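You operate a simulated robot arm through the tools that you are given. There is no shell and no other tool. Be economical: measure what you need, move in short steps, check, and stop when the job is done.

You are at the controls of a simulated two-armed robot. One attempt, no reset.

Task
Hold the plate down, swap its red pin for the yellow one, add the small wheel.
Fine: the red pin goes in the red socket; the wheel goes down over the yellow pin.

Only the result counts: the job must be done as asked and must still hold three seconds after the hand-in. Knocking over, shifting, dropping, spilling or breaking anything else fails it.

Robot
Two 7-joint arms with two-finger parallel grippers on one trunk, on a base that drives. Base frame: it is fixed to the floor where the robot stands at the start and does not move with it; the origin is under the middle of the robot, x ahead of it, y to its left, z up. Units: cm, rad, N and s.
The left shoulder is at the start at [6, 14.3, 92.6], the right one opposite. Places, roughly: face of the pin plate [50, -10, 80]; red socket of the pin rack [50, -40, 80]; small wheel with a green band (18x18x8 cm) [60, 40, 90]; socket of the pin plate [50, -10, 80]; wheel with a brown band [125, -125, 100]; wheel with a purple band [125, -225, 75]. Payload 1.57 kg a hand.
Tool frame (each hand has its own): the origin (TCP) lies between the finger pads and is the grasp point; the fingertips stand 3 cm ahead of it; z points along the fingers, y is the line along which they close. Largest opening 11 cm; finger width 2.4, thickness 1.2; the body of the gripper, 4.8 by 11.2 cm, starts 7.8 cm behind the TCP.
Orientation is told as [roll, pitch, yaw] about the base's x, y, z axes, in that order, counted from this pose: with the fingers straight down and closing along the base's y, the tool's x points along the base's -x, its y along +y and its z along -z.

Tools
- The arms move only by the tool send_rows. It takes "left_steps", "right_steps" or both (then of equal length, played together; a hand with none holds still); each is a list of rows, each a list of 7 numbers: the closure in counts, from 0 (fully open) to 255 (shut), then the shift along the tool's x, y, z in cm, then the turn, a rotation vector about the tool's x, y, z in rad. In form: [[gripper, x, y, z, wx, wy, wz], ...]. A call has 1 to 20 rows; each row shifts and turns the commanded pose from where the row before left it, along the tool's axes as they then stand. A row lasts 0.2 s, in which the tool goes at most 5 cm and 0.15 rad; a call with a longer step from one row to the next is refused whole, and so is a gripper value outside its range. Where a pose cannot be reached the arm comes as near as it can. A force on the tool above 40 N (or 10 N above the force at the start of the call, whichever is more), or a blocked arm, ends the call early, and 0.2 s more pass. Each finger travels about 4.5 cm/s and halts on what it meets, pressing with about 33 N; the grip force reading is that of the motor and also rises with nothing between the fingers. The clock runs only during rows and for 0.2 s after the last one: add rows that do not move to give the fingers time. The reply holds the time, the measured pose of the TCP, the force on the tool along the base axes, the opening and the grip force, in the units named above and with some noise, with the torque about the TCP (base axes, N m) and any sound that the robot's microphone picked up.
- Cameras (640 x 400 px; columns grow to the right, rows downward): "scene" is now at [4.83, 0.92, 153.66]; the picture's right is [0.09, -1.00, 0.00], its down [-0.75, -0.07, -0.66] and it looks along [0.66, 0.06, -0.75] (base axes); focal length 255 px, centre (320, 200). "left" rides on the left gripper at [7, -1.6, -14.1] in its tool frame; the picture's right is [0.23, 0.97, 0.00], its down [-0.86, 0.20, -0.48] and it looks along [-0.47, 0.11, 0.88] (tool axes); focal length 222 px, centre (320, 200). "right" rides on the right gripper at [7, 1.6, -14.1] in its tool frame; the picture's right is [-0.23, 0.97, 0.00], its down [-0.86, -0.20, -0.48] and it looks along [-0.47, -0.11, 0.88] (tool axes); focal length 222 px, centre (320, 200). There is no depth. A picture from a camera that has moved, and an enlarged one, comes with that camera's place and axes in the base frame and with its lens.
- snapshot(camera): a new picture of that camera. It takes no simulated time.
- lift_body(by): slides the trunk up (or, below 0, down) by that many cm; the arms and the scene camera ride with it, the base frame stays. It gives what a move gives, with no picture.
- base_move(legs): drives the robot by 1 to 6 legs, each [ahead, left, turn to the left] in cm, cm and rad, along the robot's own axes; the way and the turn of a leg run together, so that a leg with both is an arc; at most 150 cm and 3.142 rad a leg. The arms and the cameras ride along, it lands a little off, and it stops where it bumps. It gives what a move gives.
- pan_tilt(pan, tilt): turns the head with the scene camera to pan (to the left, within 1.501 rad either way) and tilt (down, from -0.506 to 1.204), counted from straight ahead of the robot. It gives what a move gives.
- enlarge(camera, box): a new picture of the part [left, top, right, bottom] of that camera's present view, enlarged. It takes no simulated time.
- job_done(): hands the job in; it is judged then, once.

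Go step by step. Nothing tells you exact positions but the pictures and the camera data: compare them with the known pose of the tool, close in by small moves and look again before you grip or let go. The budget is 120 turns and 108 pictures, counting those below and the enlarged ones. Unless the task says otherwise, let go and move clear before handing in, and close with one line.

The tools are called as name(argument=value, ...) on one line, values as JSON. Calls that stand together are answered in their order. send_rows: Moves the arms, as the interface text tells. Its arguments: {"type":"object","properties":{"left_steps":{"type":"array"},"right_steps":{"type":"array"}},"required":[]} The other tools are called the same way: lift_body (by) slides the trunk up or down; base_move (legs) drives the base; pan_tilt (pan, tilt) turns the head that bears the scene camera; snapshot (camera) takes a picture; enlarge (camera, box) takes an enlarged picture of a part of a camera's view; job_done () hands the job in.

At the start:

```text
t: 0.0
left_tcp_pos: [44.18, 13.21, 101.59]
left_ee_rot: [-0.001, 0.0, 0.001]
left_contact_force: [-0.3, -0.2, -0.2]
left_moment: [-0.01, -0.01, 0.0]
left_grip_width: 11.0
left_grasp_force: 0.1
right_tcp_pos: [53.64, -29.19, 101.45]
right_ee_rot: [0.0, -0.001, 0.001]
right_contact_force: [-0.2, 0.7, -1.2]
right_moment: [-0.01, 0.01, 0.03]
right_grip_width: 10.97
right_grasp_force: 0.0
trunk travel left (down, up): [-52.5, 6.5]
robot x, y, heading: [0.26, 0.25, 0.002]
head pan, tilt: [0.094, 0.852]
```

scene: 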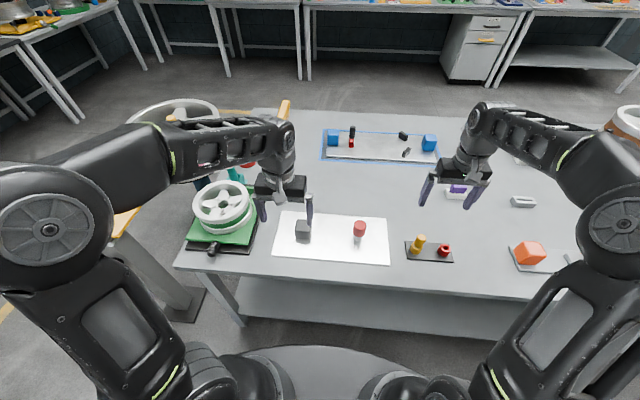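
right: 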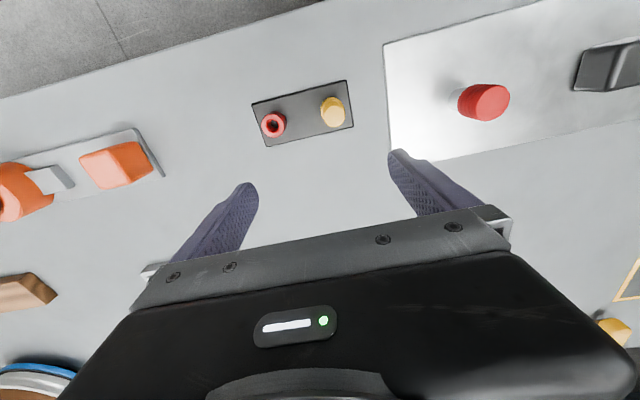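
left: 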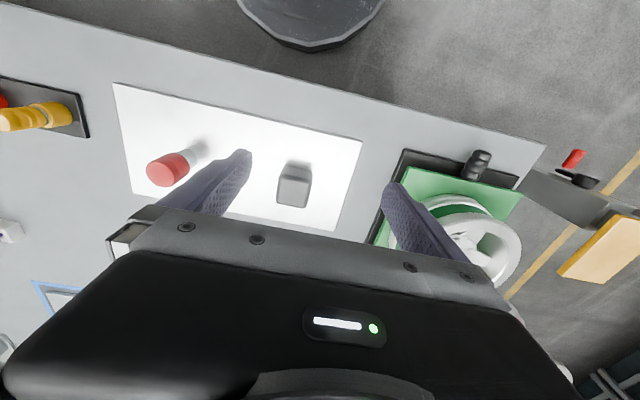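

I see a white plate with a grey block (handle) and a red pin, a rack with a yellow pin and a red socket, and a wheel with a green band on a stand to the left. I'll take closer looks first.

enlarge(camera="scene", box=[260, 190, 480, 290])

enlarge(camera="scene", box=[170, 150, 290, 270])

enlarge(camera="right", box=[230, 50, 640, 200])

```text
2.91 times, centred on (370, 240) of scene
camera zoom: at [4.83, 0.92, 153.66], right [0.09, -1.0, 0.0], down [-0.75, -0.07, -0.66], along [0.66, 0.06, -0.75], focal length 742 px, centre (174, 84)
```

zoom: 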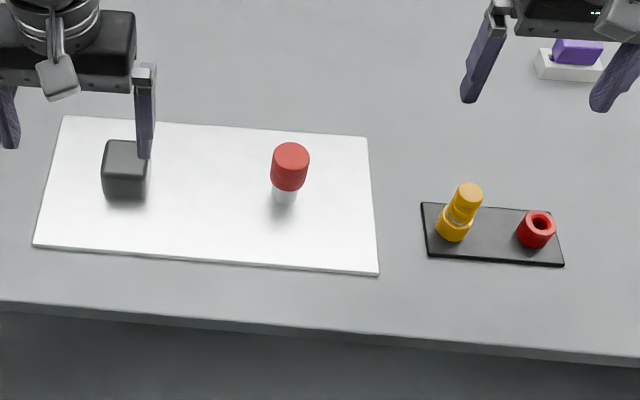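

```text
3.33 times, centred on (230, 210) of scene
camera zoom: at [4.83, 0.92, 153.66], right [0.09, -1.0, 0.0], down [-0.75, -0.07, -0.66], along [0.66, 0.06, -0.75], focal length 851 px, centre (620, 167)
```

zoom: 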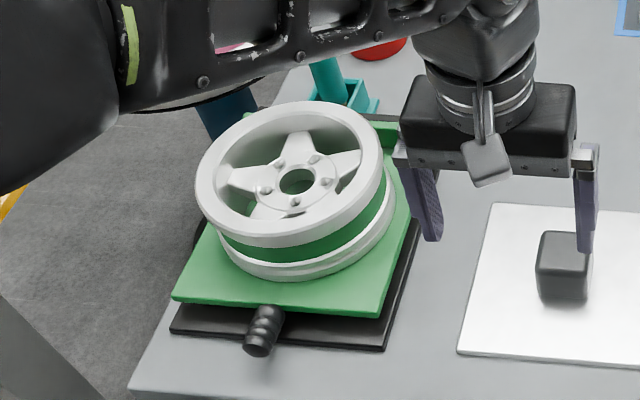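

```text
1.56 times, centred on (435, 125) of right
camera zoom: at [46.75, -27.54, 115.58], right [0.23, 0.97, 0.0], down [0.86, -0.2, 0.48], along [0.47, -0.11, -0.88], focal length 347 px, centre (140, 317)
```

zoom: 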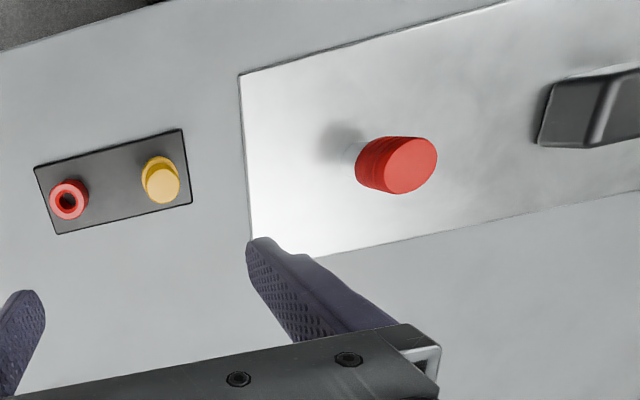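

Triangulating from the scene and right views puts the plate face at about z 78. The block top is near [53, 11, 85], the red pin top [54.5, -7.4, 85.5], the yellow pin top [51.5, -26.7, 85] and the red socket [51.6, -36, 80]. I'll bring both hands above their targets and look again.

send_rows(left_steps=[[0, -2.2, -0.5, 1.9, 0, 0, 0], [0, -2.2, -0.5, 1.9, 0, 0, 0], [0, -2.2, -0.5, 1.9, 0, 0, 0], [0, -2.2, -0.6, 1.9, 0, 0, 0], [0, 0, 0, 0, 0, 0, 0], [0, 0, 0, 0, 0, 0, 0]], right_steps=[[0, 0, 4.4, 0.5, 0, 0, 0], [0, 0, 4.4, 0.5, 0, 0, 0], [0, -0.2, 4.4, 0.5, 0, 0, 0], [0, -0.2, 4.4, 0.5, 0, 0, 0], [0, -0.3, 4.1, 0.5, 0, 0, 0], [0, 0, 0, 0, 0, 0, 0]])

snapshot(camera="left")

snapshot(camera="right")

snapshot(camera="scene")

```text
t: 1.4
left_tcp_pos: [52.93, 11.2, 94.07]
left_ee_rot: [0.0, 0.001, -0.001]
left_contact_force: [0.6, 0.2, -0.6]
left_moment: [0.03, -0.01, 0.02]
left_grip_width: 10.99
left_grasp_force: 0.0
right_tcp_pos: [54.63, -7.56, 99.22]
right_ee_rot: [0.001, 0.0, 0.001]
right_contact_force: [0.8, -0.2, -0.1]
right_moment: [0.01, 0.0, 0.0]
right_grip_width: 10.99
right_grasp_force: 0.0
trunk travel left (down, up): [-52.5, 6.5]
robot x, y, heading: [0.33, 0.18, -0.001]
head pan, tilt: [0.094, 0.852]
```

```text
101 pictures are left
camera left: at [45.88, 9.53, 108.2], right [-0.23, 0.97, 0.0], down [0.86, 0.2, 0.48], along [0.47, 0.11, -0.88], focal length 222 px, centre (320, 200)
```

left: 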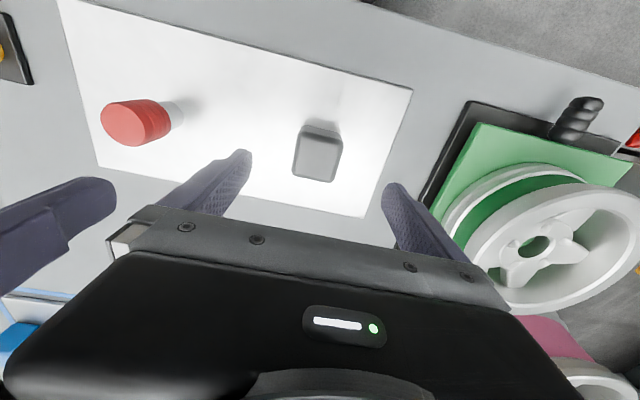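

```text
100 pictures are left
camera right: at [47.72, -5.99, 113.29], right [0.23, 0.97, 0.0], down [0.86, -0.2, 0.48], along [0.47, -0.11, -0.88], focal length 222 px, centre (320, 200)
```

right: 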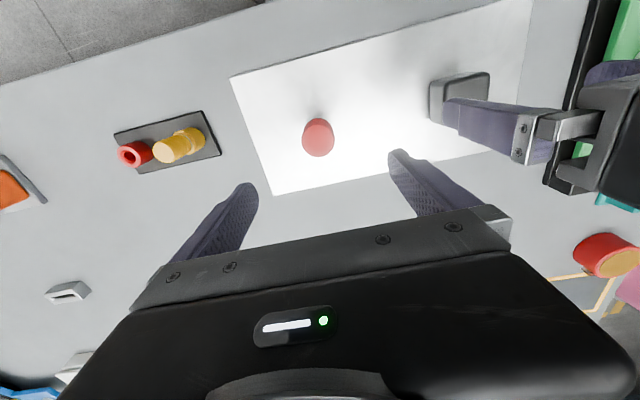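

```text
99 pictures are left
camera scene: at [4.84, 0.87, 153.65], right [0.09, -1.0, 0.0], down [-0.75, -0.07, -0.66], along [0.66, 0.06, -0.75], focal length 255 px, centre (320, 200)
```

scene: 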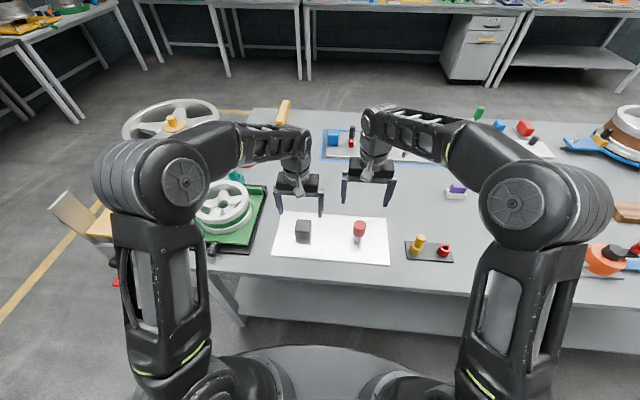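

The measured pin is at about [54, -7.7] with its top near z 86, and the block at about [53.5, 11.1]. I lower the left hand over the block and the right hand nearer the pin.

send_rows(left_steps=[[0, -0.2, 0, 3.5, 0, 0, 0], [0, -0.2, 0, 3.5, 0, 0, 0], [0, -0.1, 0, 3.2, 0, 0, 0], [0, 0, 0, 0, 0, 0, 0]], right_steps=[[0, 0.3, -0.1, 2.5, 0, 0, 0], [0, 0.3, 0, 2.5, 0, 0, 0], [0, 0, 0, 2.2, 0, 0, 0], [0, 0, 0, 0, 0, 0, 0]])

snapshot(camera="left")

snapshot(camera="right")

enlarge(camera="scene", box=[260, 160, 420, 270])

```text
t: 2.4
left_tcp_pos: [53.68, 11.21, 83.78]
left_ee_rot: [0.0, 0.0, 0.0]
left_contact_force: [0.1, -0.2, 0.6]
left_moment: [0.03, 0.01, 0.02]
left_grip_width: 10.99
left_grasp_force: 0.2
right_tcp_pos: [53.57, -7.51, 91.53]
right_ee_rot: [0.001, 0.001, -0.001]
right_contact_force: [-1.1, 0.3, -0.4]
right_moment: [0.04, -0.01, -0.01]
right_grip_width: 11.0
right_grasp_force: 0.0
trunk travel left (down, up): [-52.5, 6.5]
robot x, y, heading: [-0.16, -0.17, 0.001]
head pan, tilt: [0.094, 0.852]
```

```text
98 pictures are left
camera left: at [46.56, 9.52, 97.89], right [-0.23, 0.97, 0.0], down [0.85, 0.2, 0.48], along [0.47, 0.11, -0.88], focal length 222 px, centre (320, 200)
```

left: 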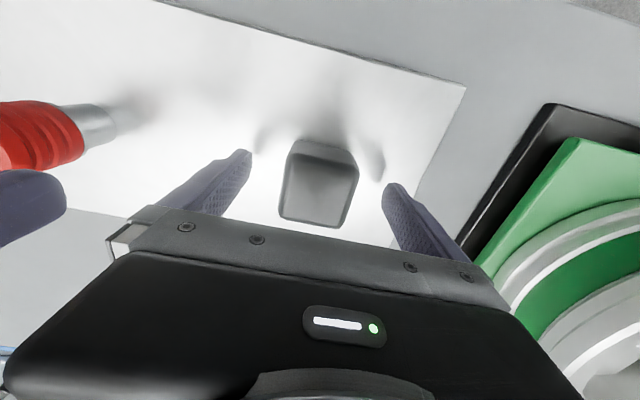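

```text
97 pictures are left
camera right: at [46.85, -5.82, 105.75], right [0.23, 0.97, 0.0], down [0.85, -0.2, 0.48], along [0.47, -0.11, -0.88], focal length 222 px, centre (320, 200)
```

right: 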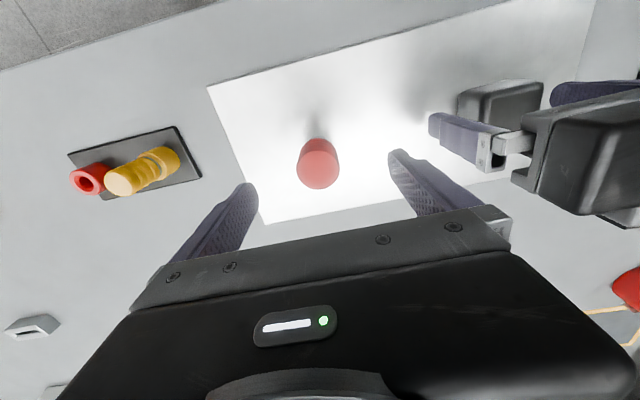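

```text
3.64 times, centred on (340, 215) of scene
camera zoom: at [4.79, 0.92, 153.66], right [0.09, -1.0, 0.0], down [-0.75, -0.07, -0.66], along [0.66, 0.06, -0.75], focal length 928 px, centre (247, 146)
```

zoom: 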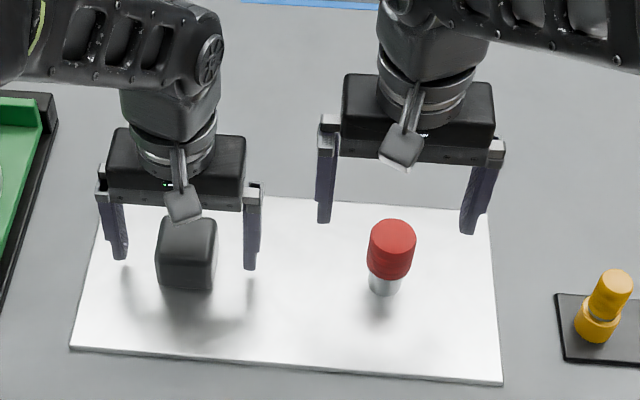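

The left fingers straddle the block. I shift slightly to centre, lower 1 cm and close part way to check the centring.

send_rows(left_steps=[[0, 0.6, -0.2, 0.5, 0, 0, 0], [60, 0, 0, 0.5, 0, 0, 0], [115, 0, 0, 0, 0, 0, 0], [115, 0, 0, 0, 0, 0, 0], [115, 0, 0, 0, 0, 0, 0]])

snapshot(camera="left")

```text
t: 3.6
left_tcp_pos: [52.98, 10.93, 82.74]
left_ee_rot: [0.0, 0.0, 0.0]
left_contact_force: [-0.1, -0.9, -0.3]
left_moment: [0.02, -0.02, 0.01]
left_grip_width: 6.02
left_grasp_force: 0.1
right_tcp_pos: [53.73, -7.41, 91.62]
right_ee_rot: [0.0, 0.0, -0.001]
right_contact_force: [-0.7, -0.7, 0.6]
right_moment: [0.0, 0.01, -0.02]
right_grip_width: 11.02
right_grasp_force: 0.1
trunk travel left (down, up): [-52.5, 6.5]
robot x, y, heading: [0.14, -0.15, -0.002]
head pan, tilt: [0.094, 0.852]
```

```text
95 pictures are left
camera left: at [45.97, 9.28, 96.86], right [-0.23, 0.97, 0.0], down [0.86, 0.2, 0.48], along [0.47, 0.11, -0.88], focal length 222 px, centre (320, 200)
```

left: 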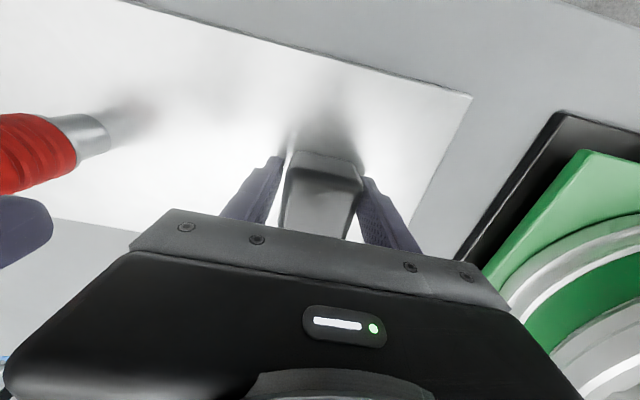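

The block is slightly nearer the +y finger, so I nudge and close the left grip. Meanwhile I lower the right hand over the red pin.

send_rows(left_steps=[[115, 0, 0.25, 0, 0, 0, 0], [150, 0, 0, 0, 0, 0, 0], [200, 0, 0, 0, 0, 0, 0], [255, 0, 0, 0, 0, 0, 0], [255, 0, 0, 0, 0, 0, 0]], right_steps=[[0, -0.1, -0.15, 2.5, 0, 0, 0], [0, 0, 0, 2.5, 0, 0, 0], [0, 0, 0, 2.5, 0, 0, 0], [80, 0, 0, 0.5, 0, 0, 0], [115, 0, 0, 0, 0, 0, 0]])

snapshot(camera="right")

enlarge(camera="scene", box=[260, 160, 420, 270])

```text
t: 4.8
left_tcp_pos: [52.99, 11.18, 82.68]
left_ee_rot: [-0.001, 0.0, 0.001]
left_contact_force: [0.3, -1.8, -0.2]
left_moment: [-0.42, -0.16, -0.1]
left_grip_width: 5.5
left_grasp_force: 33.5
right_tcp_pos: [53.76, -7.77, 83.71]
right_ee_rot: [0.0, 0.0, 0.0]
right_contact_force: [-0.8, -0.4, 0.7]
right_moment: [-0.01, 0.0, -0.02]
right_grip_width: 6.06
right_grasp_force: 0.0
trunk travel left (down, up): [-52.5, 6.5]
robot x, y, heading: [0.2, 0.0, 0.002]
head pan, tilt: [0.094, 0.852]
```

```text
94 pictures are left
camera right: at [46.89, -6.1, 97.91], right [0.23, 0.97, 0.0], down [0.86, -0.2, 0.48], along [0.47, -0.11, -0.88], focal length 222 px, centre (320, 200)
```

right: 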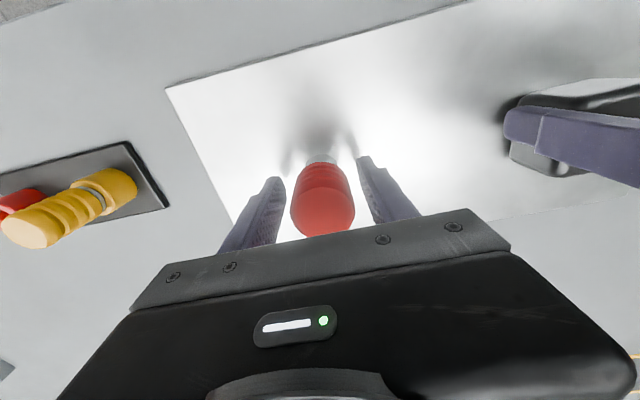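

```text
3.64 times, centred on (340, 215) of scene
camera zoom: at [4.85, 0.9, 153.65], right [0.09, -1.0, 0.0], down [-0.75, -0.07, -0.66], along [0.66, 0.06, -0.75], focal length 928 px, centre (247, 146)
```

zoom: 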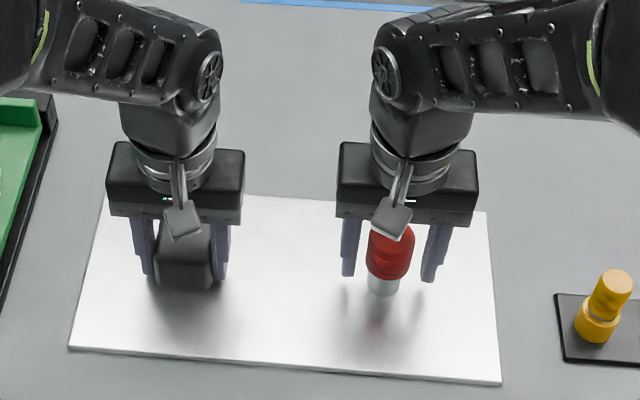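

Left holds the block, and the red pin is centred between the right fingers. I close on the pin.

send_rows(left_steps=[[255, 0, 0, 0, 0, 0, 0], [255, 0, 0, 0, 0, 0, 0], [255, 0, 0, 0, 0, 0, 0], [255, 0, 0, 0, 0, 0, 0]], right_steps=[[150, 0, 0.1, 0, 0, 0, 0], [200, 0, 0, 0, 0, 0, 0], [255, 0, 0, 0, 0, 0, 0], [255, 0, 0, 0, 0, 0, 0]])

```text
t: 5.8
left_tcp_pos: [53.04, 11.33, 82.6]
left_ee_rot: [0.001, 0.001, 0.0]
left_contact_force: [0.2, -2.6, -1.4]
left_moment: [-0.17, -0.31, -0.03]
left_grip_width: 5.48
left_grasp_force: 33.2
right_tcp_pos: [53.74, -7.6, 83.76]
right_ee_rot: [0.0, 0.001, 0.0]
right_contact_force: [-0.7, 0.1, 0.3]
right_moment: [-0.06, -0.01, -0.01]
right_grip_width: 4.11
right_grasp_force: 32.6
trunk travel left (down, up): [-52.5, 6.5]
robot x, y, heading: [0.1, -0.39, -0.003]
head pan, tilt: [0.094, 0.852]
```

The red pin is gripped (4.1 cm wide). Now I pull up gently.

send_rows(left_steps=[[255, 0, 0, 0, 0, 0, 0], [255, 0, 0, 0, 0, 0, 0], [255, 0, 0, 0, 0, 0, 0], [255, 0, 0, 0, 0, 0, 0], [255, 0, 0, 0, 0, 0, 0]], right_steps=[[255, 0, 0, -0.3, 0, 0, 0], [255, 0, 0, -0.3, 0, 0, 0], [255, 0, 0, -0.3, 0, 0, 0], [255, 0, 0, -0.3, 0, 0, 0], [255, 0, 0, -0.3, 0, 0, 0]])

enlarge(camera="scene", box=[260, 160, 420, 270])

```text
t: 7.0
left_tcp_pos: [53.09, 11.21, 82.71]
left_ee_rot: [0.0, 0.001, -0.001]
left_contact_force: [2.1, -0.2, 1.4]
left_moment: [0.06, 0.24, 0.21]
left_grip_width: 5.45
left_grasp_force: 33.2
right_tcp_pos: [53.84, -7.61, 85.43]
right_ee_rot: [0.001, 0.0, -0.001]
right_contact_force: [0.7, -0.6, -1.5]
right_moment: [0.01, -0.02, 0.02]
right_grip_width: 4.08
right_grasp_force: 32.5
trunk travel left (down, up): [-52.5, 6.5]
robot x, y, heading: [-0.08, 0.11, -0.001]
head pan, tilt: [0.094, 0.852]
```

```text
3.64 times, centred on (340, 215) of scene
camera zoom: at [4.85, 0.9, 153.66], right [0.09, -1.0, 0.0], down [-0.75, -0.07, -0.66], along [0.66, 0.06, -0.75], focal length 928 px, centre (247, 146)
```

zoom: 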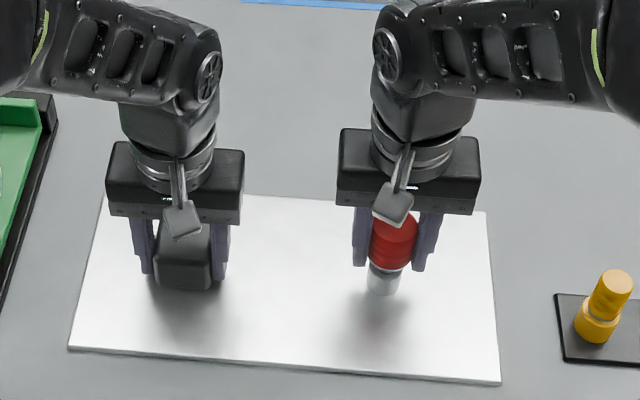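

The pin slides out of the silver collar. I keep lifting it clear.

send_rows(left_steps=[[255, 0, 0, 0, 0, 0, 0], [255, 0, 0, 0, 0, 0, 0], [255, 0, 0, 0, 0, 0, 0], [255, 0, 0, 0, 0, 0, 0], [255, 0, 0, 0, 0, 0, 0], [255, 0, 0, 0, 0, 0, 0], [255, 0, 0, 0, 0, 0, 0]], right_steps=[[255, 0, 0, -0.8, 0, 0, 0], [255, 0, 0, -1, 0, 0, 0], [255, 0, 0, -1.2, 0, 0, 0], [255, 0, 0, -1.5, 0, 0, 0], [255, 0, 0, -2, 0, 0, 0], [255, 0, 0, -2, 0, 0, 0], [255, 0, 0, 0, 0, 0, 0]])

enlarge(camera="scene", box=[300, 160, 460, 270])

snapshot(camera="right")

enlarge(camera="left", box=[0, 50, 200, 175])

```text
t: 8.6
left_tcp_pos: [53.01, 11.2, 82.66]
left_ee_rot: [0.001, -0.001, 0.001]
left_contact_force: [0.8, 0.8, 2.1]
left_moment: [0.17, -0.5, 0.09]
left_grip_width: 5.51
left_grasp_force: 32.8
right_tcp_pos: [53.97, -7.51, 93.73]
right_ee_rot: [0.0, 0.001, 0.0]
right_contact_force: [0.4, 0.0, -0.6]
right_moment: [-0.01, -0.02, -0.02]
right_grip_width: 4.1
right_grasp_force: 33.3
trunk travel left (down, up): [-52.5, 6.5]
robot x, y, heading: [-0.06, -0.12, 0.0]
head pan, tilt: [0.094, 0.852]
```

```text
3.64 times, centred on (380, 215) of scene
camera zoom: at [4.83, 0.93, 153.65], right [0.09, -1.0, 0.0], down [-0.75, -0.07, -0.66], along [0.66, 0.06, -0.75], focal length 928 px, centre (102, 146)
```

zoom: 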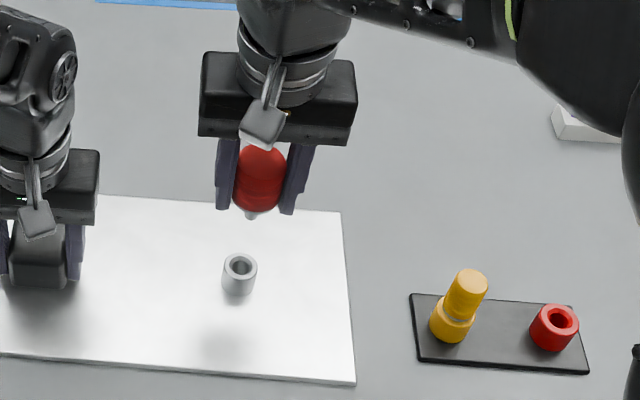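

```text
90 pictures are left
camera right: at [47.09, -5.97, 107.84], right [0.23, 0.97, 0.0], down [0.86, -0.2, 0.48], along [0.47, -0.11, -0.88], focal length 222 px, centre (320, 200)
```

right: 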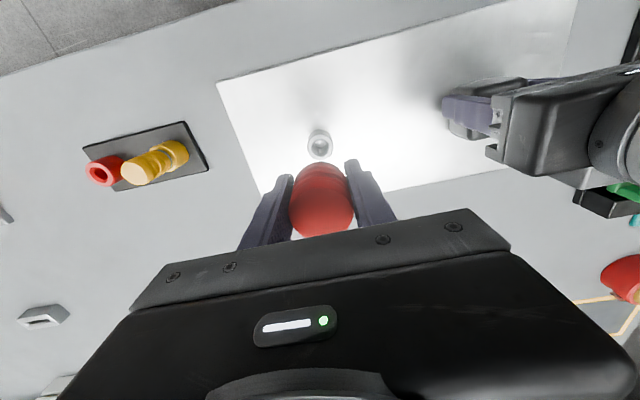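

```text
3.20 times, centred on (100, 112) of left
camera zoom: at [45.94, 9.53, 96.84], right [-0.23, 0.97, 0.0], down [0.86, 0.2, 0.48], along [0.47, 0.11, -0.88], focal length 711 px, centre (1024, 480)
```

zoom: 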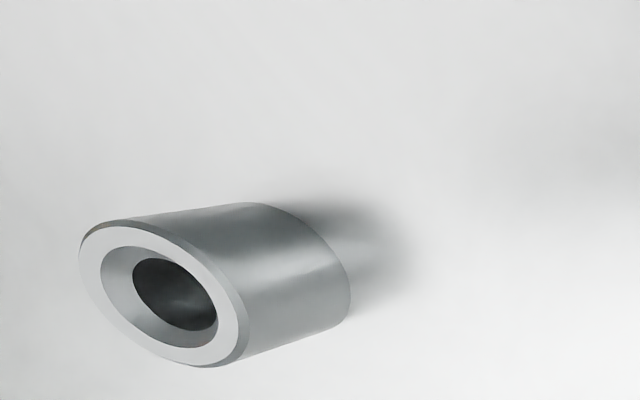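

The red pin is out. The plate's socket sits at about [54.0, -7.55] with its top at z 81.5. Now I carry the pin over to above the red socket near [51.3, -35.6].

send_rows(right_steps=[[255, 0.4, -4, 0, 0, 0, 0], [255, 0.4, -4, 0, 0, 0, 0], [255, 0.4, -4, 0, 0, 0, 0], [255, 0.4, -4, 0, 0, 0, 0], [255, 0.4, -4, 0, 0, 0, 0], [255, 0.4, -4, 0, 0, 0, 0], [255, 0.4, -4, 0, 0, 0, 0], [255, 0, 0, 0, 0, 0, 0], [255, 0, 0, 0, 0, 0, 0]])

snapshot(camera="right")

enlarge(camera="scene", box=[360, 160, 520, 270])

```text
t: 10.6
left_tcp_pos: [52.95, 11.01, 82.67]
left_ee_rot: [0.0, -0.001, 0.0]
left_contact_force: [-0.8, -1.2, 0.9]
left_moment: [0.19, -0.02, 0.03]
left_grip_width: 5.48
left_grasp_force: 33.0
right_tcp_pos: [51.15, -35.52, 93.65]
right_ee_rot: [-0.002, -0.001, -0.001]
right_contact_force: [0.2, 0.5, -1.5]
right_moment: [0.0, -0.03, 0.0]
right_grip_width: 4.11
right_grasp_force: 32.6
trunk travel left (down, up): [-52.5, 6.5]
robot x, y, heading: [0.11, 0.05, 0.002]
head pan, tilt: [0.094, 0.852]
```

```text
88 pictures are left
camera right: at [44.31, -33.78, 107.82], right [0.23, 0.97, 0.0], down [0.86, -0.2, 0.48], along [0.47, -0.11, -0.88], focal length 222 px, centre (320, 200)
```

right: 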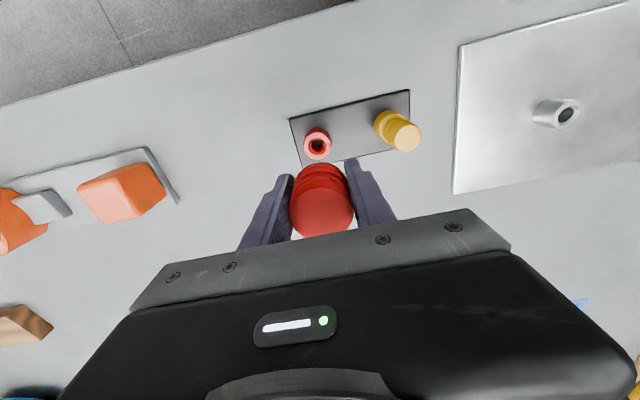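

```text
3.64 times, centred on (440, 215) of scene
camera zoom: at [4.83, 0.9, 153.65], right [0.09, -1.0, 0.0], down [-0.75, -0.07, -0.66], along [0.66, 0.06, -0.75], focal length 928 px, centre (-116, 146)
```

zoom: 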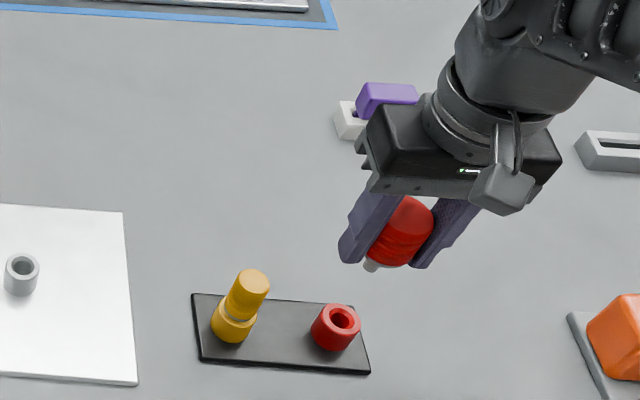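

The red socket appears almost where the plate socket appeared relative to the hand, about 0.3 cm off in y. I nudge -y, go down to z 88 and look closely.

send_rows(right_steps=[[255, 0.05, -0.3, 1.5, 0, 0, 0], [255, 0, 0, 2, 0, 0, 0], [255, 0, 0, 2, 0, 0, 0], [255, 0, 0, 0, 0, 0, 0], [255, 0, 0, 0, 0, 0, 0]])

enlarge(camera="right", box=[240, 100, 400, 200])

enlarge(camera="scene", box=[410, 190, 490, 265])

enlarge(camera="left", box=[0, 0, 160, 100])

```text
t: 11.8
left_tcp_pos: [52.97, 11.21, 82.74]
left_ee_rot: [0.002, -0.001, -0.001]
left_contact_force: [-0.4, -0.9, 0.0]
left_moment: [-0.04, 0.56, -0.32]
left_grip_width: 5.51
left_grasp_force: 32.7
right_tcp_pos: [51.01, -35.81, 88.24]
right_ee_rot: [0.0, 0.0, -0.001]
right_contact_force: [1.0, -0.6, 0.1]
right_moment: [-0.01, 0.02, 0.0]
right_grip_width: 4.08
right_grasp_force: 33.4
trunk travel left (down, up): [-52.5, 6.5]
robot x, y, heading: [0.22, 0.01, -0.001]
head pan, tilt: [0.094, 0.852]
```

```text
4.00 times, centred on (320, 150) of right
camera zoom: at [44.12, -34.17, 102.38], right [0.23, 0.97, 0.0], down [0.86, -0.2, 0.48], along [0.47, -0.11, -0.88], focal length 888 px, centre (320, 400)
```

zoom: 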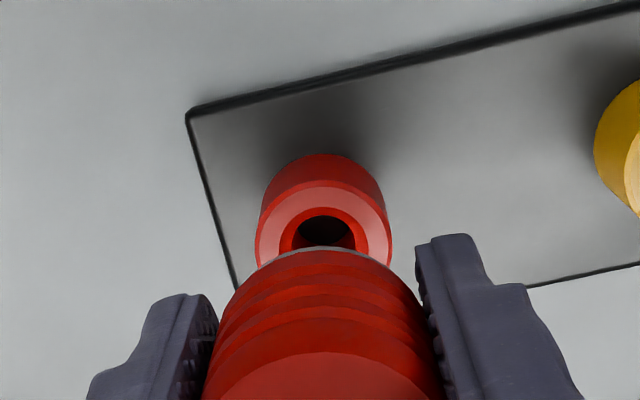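

```text
5.33 times, centred on (450, 228) of scene
camera zoom: at [4.86, 0.9, 153.65], right [0.09, -1.0, 0.0], down [-0.75, -0.07, -0.66], along [0.66, 0.06, -0.75], focal length 1361 px, centre (-373, 53)
```

zoom: 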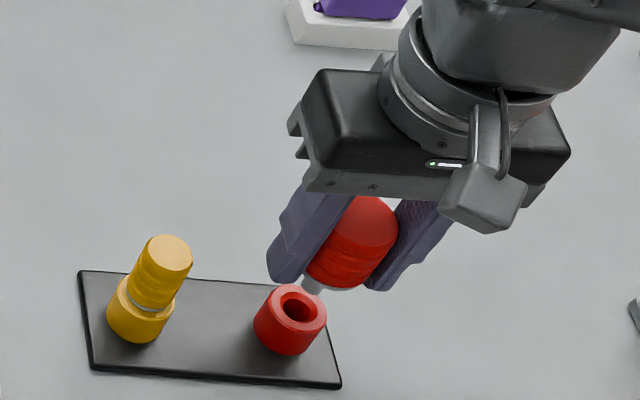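

```text
4.00 times, centred on (80, 50) of left
camera zoom: at [45.96, 9.51, 96.84], right [-0.23, 0.97, 0.0], down [0.86, 0.2, 0.48], along [0.47, 0.11, -0.88], focal length 888 px, centre (1280, 800)
```

zoom: 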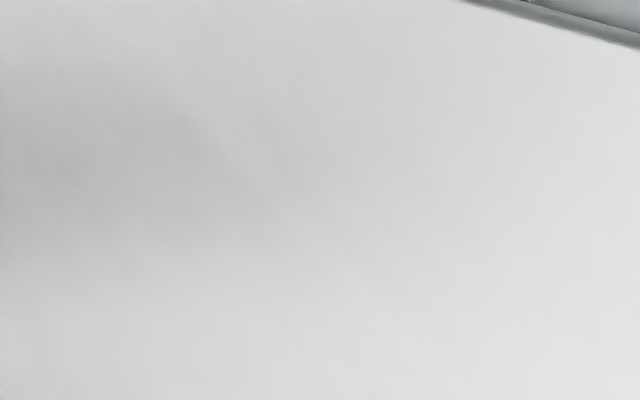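

The tip lines up with the socket to about 1 mm. I descend in small steps, watching the force.

send_rows(right_steps=[[255, 0, 0.08, 0.6, 0, 0, 0], [255, 0, 0, 0.6, 0, 0, 0], [255, 0, 0, 0.6, 0, 0, 0], [255, 0, 0, 0.4, 0, 0, 0], [255, 0, 0, 0.4, 0, 0, 0], [255, 0, 0, 0.3, 0, 0, 0]])

enlarge(camera="scene", box=[410, 190, 490, 265])

enlarge(camera="right", box=[240, 100, 400, 200])

```text
t: 13.2
left_tcp_pos: [52.91, 11.21, 82.84]
left_ee_rot: [0.0, 0.0, -0.002]
left_contact_force: [-10.0, 5.0, 16.8]
left_moment: [-0.55, -0.56, -0.14]
left_grip_width: 5.45
left_grasp_force: 32.9
right_tcp_pos: [50.64, -35.78, 85.11]
right_ee_rot: [0.001, 0.005, -0.001]
right_contact_force: [-0.3, 0.7, -2.8]
right_moment: [-0.02, -0.05, 0.02]
right_grip_width: 4.1
right_grasp_force: 32.8
trunk travel left (down, up): [-52.5, 6.5]
robot x, y, heading: [-0.23, 0.02, -0.006]
head pan, tilt: [0.094, 0.852]
```

```text
5.33 times, centred on (450, 228) of scene
camera zoom: at [4.77, 0.99, 153.63], right [0.09, -1.0, 0.0], down [-0.75, -0.07, -0.66], along [0.66, 0.06, -0.75], focal length 1361 px, centre (-373, 53)
```

zoom: 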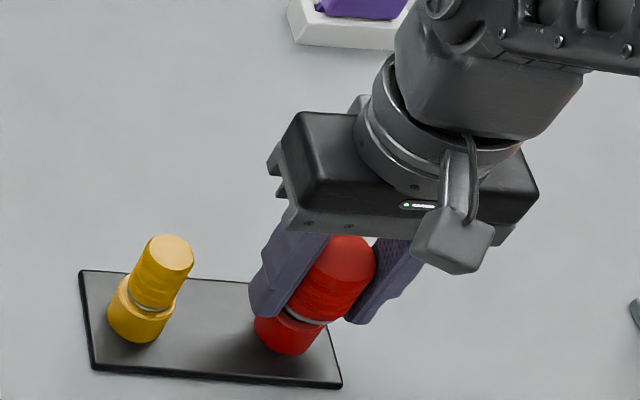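

```text
4.00 times, centred on (320, 150) of right
camera zoom: at [43.9, -34.14, 99.19], right [0.23, 0.97, 0.0], down [0.86, -0.2, 0.47], along [0.46, -0.11, -0.88], focal length 888 px, centre (320, 400)
```

zoom: 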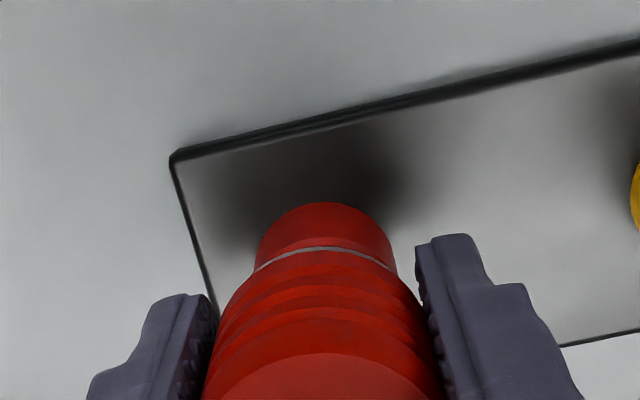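

The pin appears to have entered, but readings on the left hand jumped. I wait a moment and re-read.

send_rows(right_steps=[[255, 0, 0, 0, 0, 0, 0], [255, 0, 0, 0, 0, 0, 0], [255, 0, 0, 0, 0, 0, 0]])

```text
t: 14.0
left_tcp_pos: [53.05, 11.11, 82.55]
left_ee_rot: [0.0, -0.001, 0.001]
left_contact_force: [-0.2, 0.6, -0.5]
left_moment: [-0.29, 0.13, 0.03]
left_grip_width: 5.5
left_grasp_force: 33.0
right_tcp_pos: [50.81, -35.84, 85.29]
right_ee_rot: [0.001, 0.002, 0.0]
right_contact_force: [-2.6, 2.3, -3.4]
right_moment: [0.08, 0.11, 0.06]
right_grip_width: 4.12
right_grasp_force: 33.2
trunk travel left (down, up): [-52.5, 6.5]
robot x, y, heading: [0.11, 0.02, 0.001]
head pan, tilt: [0.094, 0.852]
```

It settled, with only small lateral forces. I continue down slowly.

send_rows(right_steps=[[255, 0.1, 0.05, 0.2, 0, 0, 0], [255, 0, 0, 0.3, 0, 0, 0], [255, 0, 0, 0.3, 0, 0, 0], [255, 0, 0, 0.3, 0, 0, 0], [255, 0, 0, 0.3, 0, 0, 0]])

enlarge(camera="scene", box=[410, 190, 490, 265])

enlarge(camera="right", box=[240, 100, 400, 200])

```text
t: 15.2
left_tcp_pos: [52.73, 11.35, 82.66]
left_ee_rot: [0.0, 0.004, -0.001]
left_contact_force: [0.6, -0.4, 0.5]
left_moment: [0.53, 0.06, 0.01]
left_grip_width: 5.51
left_grasp_force: 33.6
right_tcp_pos: [50.87, -35.76, 84.69]
right_ee_rot: [-0.002, -0.006, 0.002]
right_contact_force: [-8.3, 1.5, 20.2]
right_moment: [0.73, 0.29, 0.18]
right_grip_width: 4.12
right_grasp_force: 32.8
trunk travel left (down, up): [-52.5, 6.5]
robot x, y, heading: [-0.12, 0.1, 0.004]
head pan, tilt: [0.094, 0.852]
stopped in row 5 (right hand): the force on the tool passed its limit (the readings are from after the stop); the commanded pose is now the measured one
```

```text
5.33 times, centred on (450, 228) of scene
camera zoom: at [4.59, 1.06, 153.67], right [0.09, -1.0, 0.0], down [-0.75, -0.07, -0.66], along [0.66, 0.06, -0.75], focal length 1361 px, centre (-373, 53)
```

zoom: 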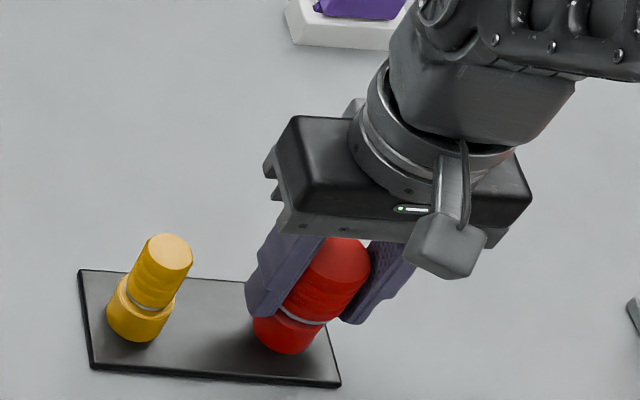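

```text
4.00 times, centred on (320, 150) of right
camera zoom: at [43.92, -34.14, 98.66], right [0.23, 0.97, 0.0], down [0.85, -0.2, 0.48], along [0.47, -0.11, -0.88], focal length 888 px, centre (320, 400)
```

zoom: 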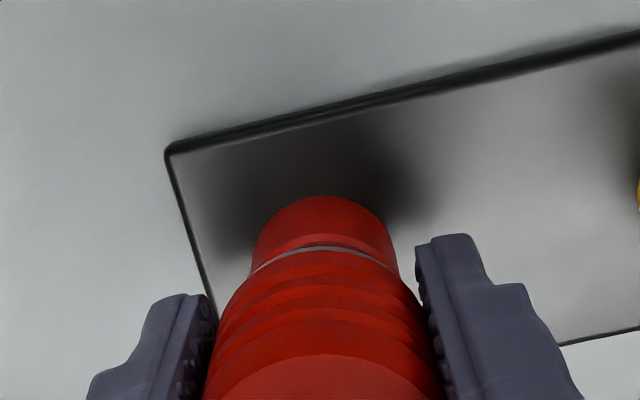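

Blocked at z 84.7, which is maybe a seat or maybe the rim. I look more closely.

enlarge(camera="scene", box=[436, 230, 468, 250])

send_rows(right_steps=[[255, 0, 0, 0, 0, 0, 0], [255, 0, 0, 0, 0, 0, 0]])

```text
16.00 times, centred on (452, 240) of scene
camera zoom: at [4.59, 1.06, 153.67], right [0.09, -1.0, 0.0], down [-0.75, -0.07, -0.66], along [0.66, 0.06, -0.75], focal length 4083 px, centre (-1792, -440)
```

zoom: 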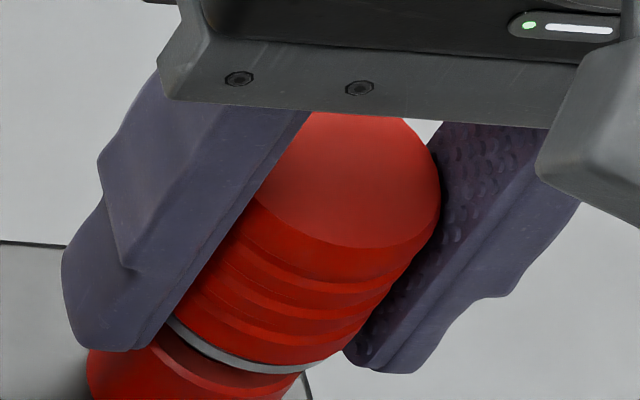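

```text
t: 15.8
left_tcp_pos: [52.78, 11.26, 82.72]
left_ee_rot: [-0.001, 0.0, 0.0]
left_contact_force: [0.0, 0.9, 0.2]
left_moment: [0.53, 0.08, -0.01]
left_grip_width: 5.49
left_grasp_force: 33.4
right_tcp_pos: [50.76, -35.74, 84.65]
right_ee_rot: [-0.002, -0.008, 0.001]
right_contact_force: [-11.9, 2.5, 30.7]
right_moment: [1.27, 0.54, 0.46]
right_grip_width: 4.12
right_grasp_force: 32.9
trunk travel left (down, up): [-52.5, 6.5]
robot x, y, heading: [-0.06, -0.09, 0.002]
head pan, tilt: [0.094, 0.852]
```

The torque says a fingertip is resting on the wide red socket rim (about 3 cm off in +y), so the pin is probably part-way in. I ease up a little, open slightly, and look.

send_rows(right_steps=[[255, 0, 0, -0.2, 0, 0, 0], [255, 0, 0, 0, 0, 0, 0], [235, 0, 0, 0, 0, 0, 0], [200, 0, 0, 0, 0, 0, 0], [160, 0, 0, 0, 0, 0, 0], [140, 0, 0, 0, 0, 0, 0], [130, 0, 0, 0, 0, 0, 0], [130, 0, 0, 0, 0, 0, 0]])

enlarge(camera="scene", box=[420, 215, 484, 255])

enlarge(camera="right", box=[240, 100, 400, 200])

```text
t: 17.6
left_tcp_pos: [53.1, 11.14, 82.74]
left_ee_rot: [0.0, 0.001, 0.001]
left_contact_force: [1.5, 0.1, 1.7]
left_moment: [-0.26, 0.69, -0.1]
left_grip_width: 5.49
left_grasp_force: 32.9
right_tcp_pos: [51.1, -35.65, 84.52]
right_ee_rot: [-0.001, -0.006, 0.002]
right_contact_force: [0.1, -0.6, 0.2]
right_moment: [-0.03, 0.0, -0.02]
right_grip_width: 5.36
right_grasp_force: 0.0
trunk travel left (down, up): [-52.5, 6.5]
robot x, y, heading: [0.07, -0.06, 0.001]
head pan, tilt: [0.094, 0.852]
```

```text
10.00 times, centred on (452, 235) of scene
camera zoom: at [4.86, 0.9, 153.64], right [0.09, -1.0, 0.0], down [-0.75, -0.07, -0.66], along [0.66, 0.06, -0.75], focal length 2552 px, centre (-1000, -150)
```

zoom: 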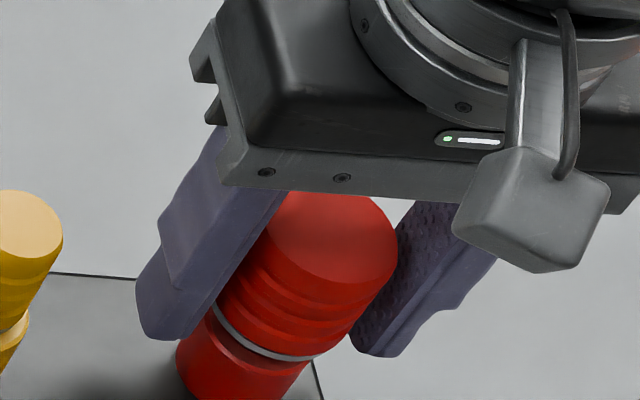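

```text
4.00 times, centred on (320, 150) of right
camera zoom: at [44.17, -34.13, 98.53], right [0.23, 0.97, 0.0], down [0.85, -0.2, 0.48], along [0.47, -0.11, -0.88], focal length 888 px, centre (320, 400)
```

zoom: 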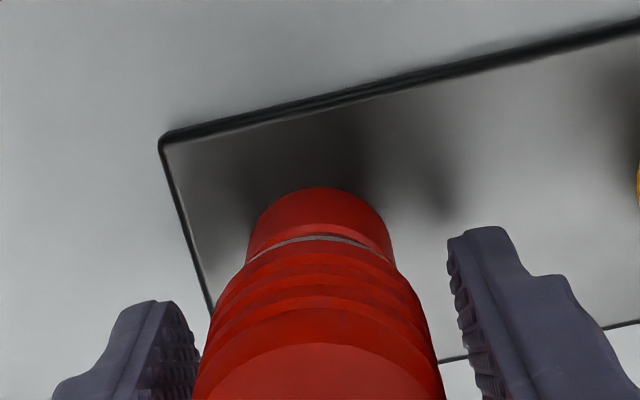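

The pin stands by itself. I raise the hand clear and inspect the seating.

send_rows(right_steps=[[130, 0, 0, -0.6, 0, 0, 0], [130, 0, 0, -1, 0, 0, 0], [130, 0, 0, -2, 0, 0, 0], [130, 0, 0, -3, 0, 0, 0], [130, 0, 0, -3, 0, 0, 0], [130, 0, 0, 0, 0, 0, 0]])

enlarge(camera="scene", box=[400, 215, 464, 255])

enlarge(camera="right", box=[240, 80, 440, 205])

```text
t: 19.0
left_tcp_pos: [52.88, 11.21, 82.67]
left_ee_rot: [0.002, 0.0, 0.001]
left_contact_force: [0.1, -0.7, 2.9]
left_moment: [-0.51, -0.72, 0.21]
left_grip_width: 5.48
left_grasp_force: 33.4
right_tcp_pos: [50.89, -35.96, 94.21]
right_ee_rot: [0.0, -0.003, 0.0]
right_contact_force: [0.2, 0.1, 1.0]
right_moment: [-0.02, 0.0, -0.02]
right_grip_width: 5.38
right_grasp_force: 0.1
trunk travel left (down, up): [-52.5, 6.5]
robot x, y, heading: [0.06, -0.27, -0.002]
head pan, tilt: [0.094, 0.852]
```

```text
10.00 times, centred on (432, 235) of scene
camera zoom: at [4.79, 0.91, 153.66], right [0.09, -1.0, 0.0], down [-0.75, -0.07, -0.66], along [0.66, 0.06, -0.75], focal length 2552 px, centre (-800, -150)
```

zoom: 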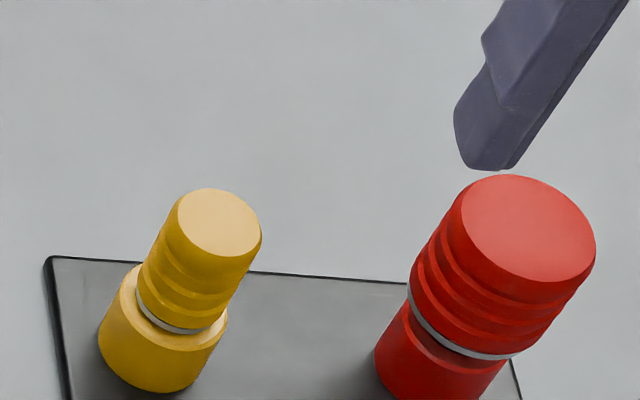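

```text
3.20 times, centred on (340, 142) of right
camera zoom: at [44.02, -34.33, 108.33], right [0.23, 0.97, 0.0], down [0.85, -0.2, 0.48], along [0.47, -0.11, -0.88], focal length 711 px, centre (256, 384)
```

zoom: 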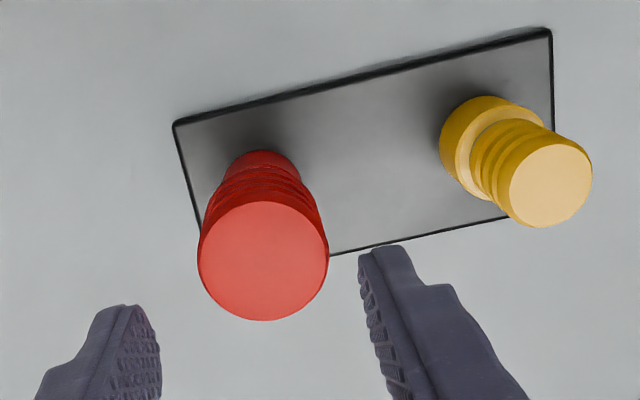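

The pin stands upright in the red socket but may not be fully down. I'll close the fingers and press gently on top of it.

send_rows(right_steps=[[255, -0.25, 0.2, 0, 0, 0, 0], [255, 0, 0, 0, 0, 0, 0], [255, 0, 0, 0, 0, 0, 0], [255, 0, 0, 0.8, 0, 0, 0], [255, 0, 0, 0.8, 0, 0, 0], [255, 0, 0, 0.8, 0, 0, 0], [255, 0, 0, 0.5, 0, 0, 0], [255, 0, 0, 0.3, 0, 0, 0], [255, 0, 0, 0.3, 0, 0, 0], [255, 0, 0, 0.3, 0, 0, 0], [255, 0, 0, 0.3, 0, 0, 0], [255, 0, 0, 0.3, 0, 0, 0], [255, 0, 0, 0.3, 0, 0, 0], [255, 0, 0, 0.3, 0, 0, 0]])

enlarge(camera="scene", box=[400, 215, 464, 255])

```text
t: 22.0
left_tcp_pos: [52.76, 11.14, 82.6]
left_ee_rot: [0.001, 0.005, 0.0]
left_contact_force: [0.0, -0.8, 0.0]
left_moment: [0.0, -0.16, 0.09]
left_grip_width: 5.49
left_grasp_force: 32.8
right_tcp_pos: [51.23, -35.67, 89.63]
right_ee_rot: [-0.003, -0.009, 0.001]
right_contact_force: [-6.0, -0.9, 31.8]
right_moment: [-0.01, 0.46, 0.0]
right_grip_width: 0.0
right_grasp_force: 20.8
trunk travel left (down, up): [-52.5, 6.5]
robot x, y, heading: [0.08, -0.07, -0.001]
head pan, tilt: [0.094, 0.852]
```

```text
10.00 times, centred on (432, 235) of scene
camera zoom: at [4.55, 1.08, 153.71], right [0.09, -1.0, 0.0], down [-0.75, -0.07, -0.66], along [0.66, 0.06, -0.75], focal length 2552 px, centre (-800, -150)
```

zoom: 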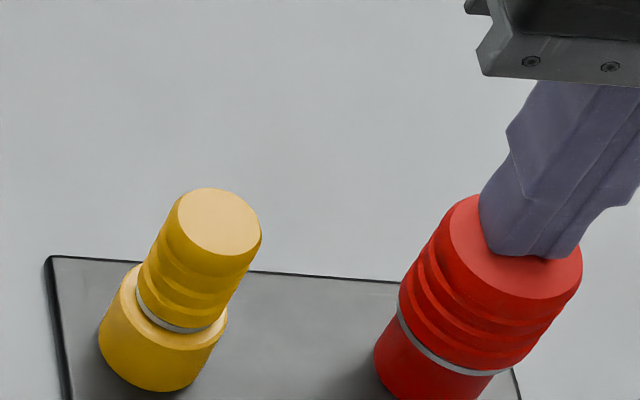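

The red pin's flange is now flush on its socket. Next I rise and go over the yellow pin at about [51.3, -26.7], top z 86.

send_rows(right_steps=[[255, 0, 0, -0.7, 0, 0, 0], [255, 0, 0, -2, 0, 0, 0], [255, 0, 0, -3, 0, 0, 0], [130, 0, 3, 0, 0, 0, 0], [130, 0, 3, 0, 0, 0, 0], [130, -0.1, 3, 0, 0, 0, 0], [130, 0, 0, 0, 0, 0, 0], [130, 0, 0, 0, 0, 0, 0]])

snapshot(camera="right")

enlarge(camera="scene", box=[392, 200, 472, 265])

```text
t: 23.8
left_tcp_pos: [52.97, 11.25, 82.66]
left_ee_rot: [0.001, 0.001, 0.0]
left_contact_force: [1.1, 0.9, 4.4]
left_moment: [-0.49, -0.03, 0.07]
left_grip_width: 5.49
left_grasp_force: 32.7
right_tcp_pos: [51.04, -26.67, 94.82]
right_ee_rot: [-0.001, -0.004, 0.0]
right_contact_force: [0.0, 0.8, -0.3]
right_moment: [0.0, -0.01, 0.0]
right_grip_width: 5.39
right_grasp_force: 0.1
trunk travel left (down, up): [-52.5, 6.5]
robot x, y, heading: [0.09, -0.25, 0.002]
head pan, tilt: [0.094, 0.852]
```

```text
73 pictures are left
camera right: at [44.2, -25.01, 108.96], right [0.23, 0.97, 0.0], down [0.85, -0.2, 0.48], along [0.47, -0.11, -0.88], focal length 222 px, centre (320, 200)
```

right: 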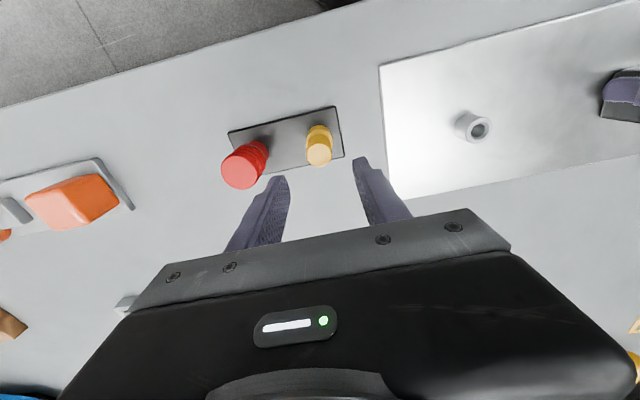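

```text
6.15 times, centred on (432, 232) of scene
camera zoom: at [4.8, 0.92, 153.66], right [0.09, -1.0, 0.0], down [-0.75, -0.07, -0.66], along [0.66, 0.06, -0.75], focal length 1570 px, centre (-369, 0)
```

zoom: 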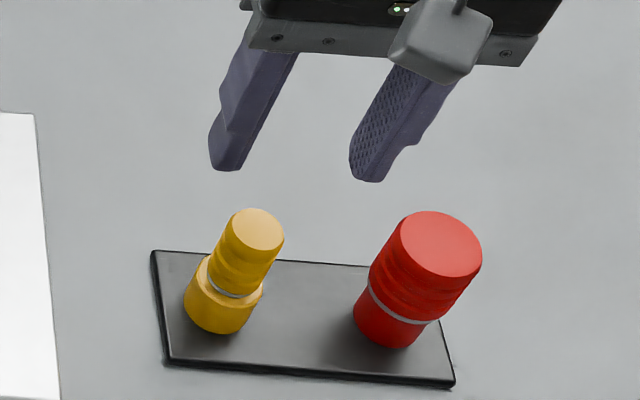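

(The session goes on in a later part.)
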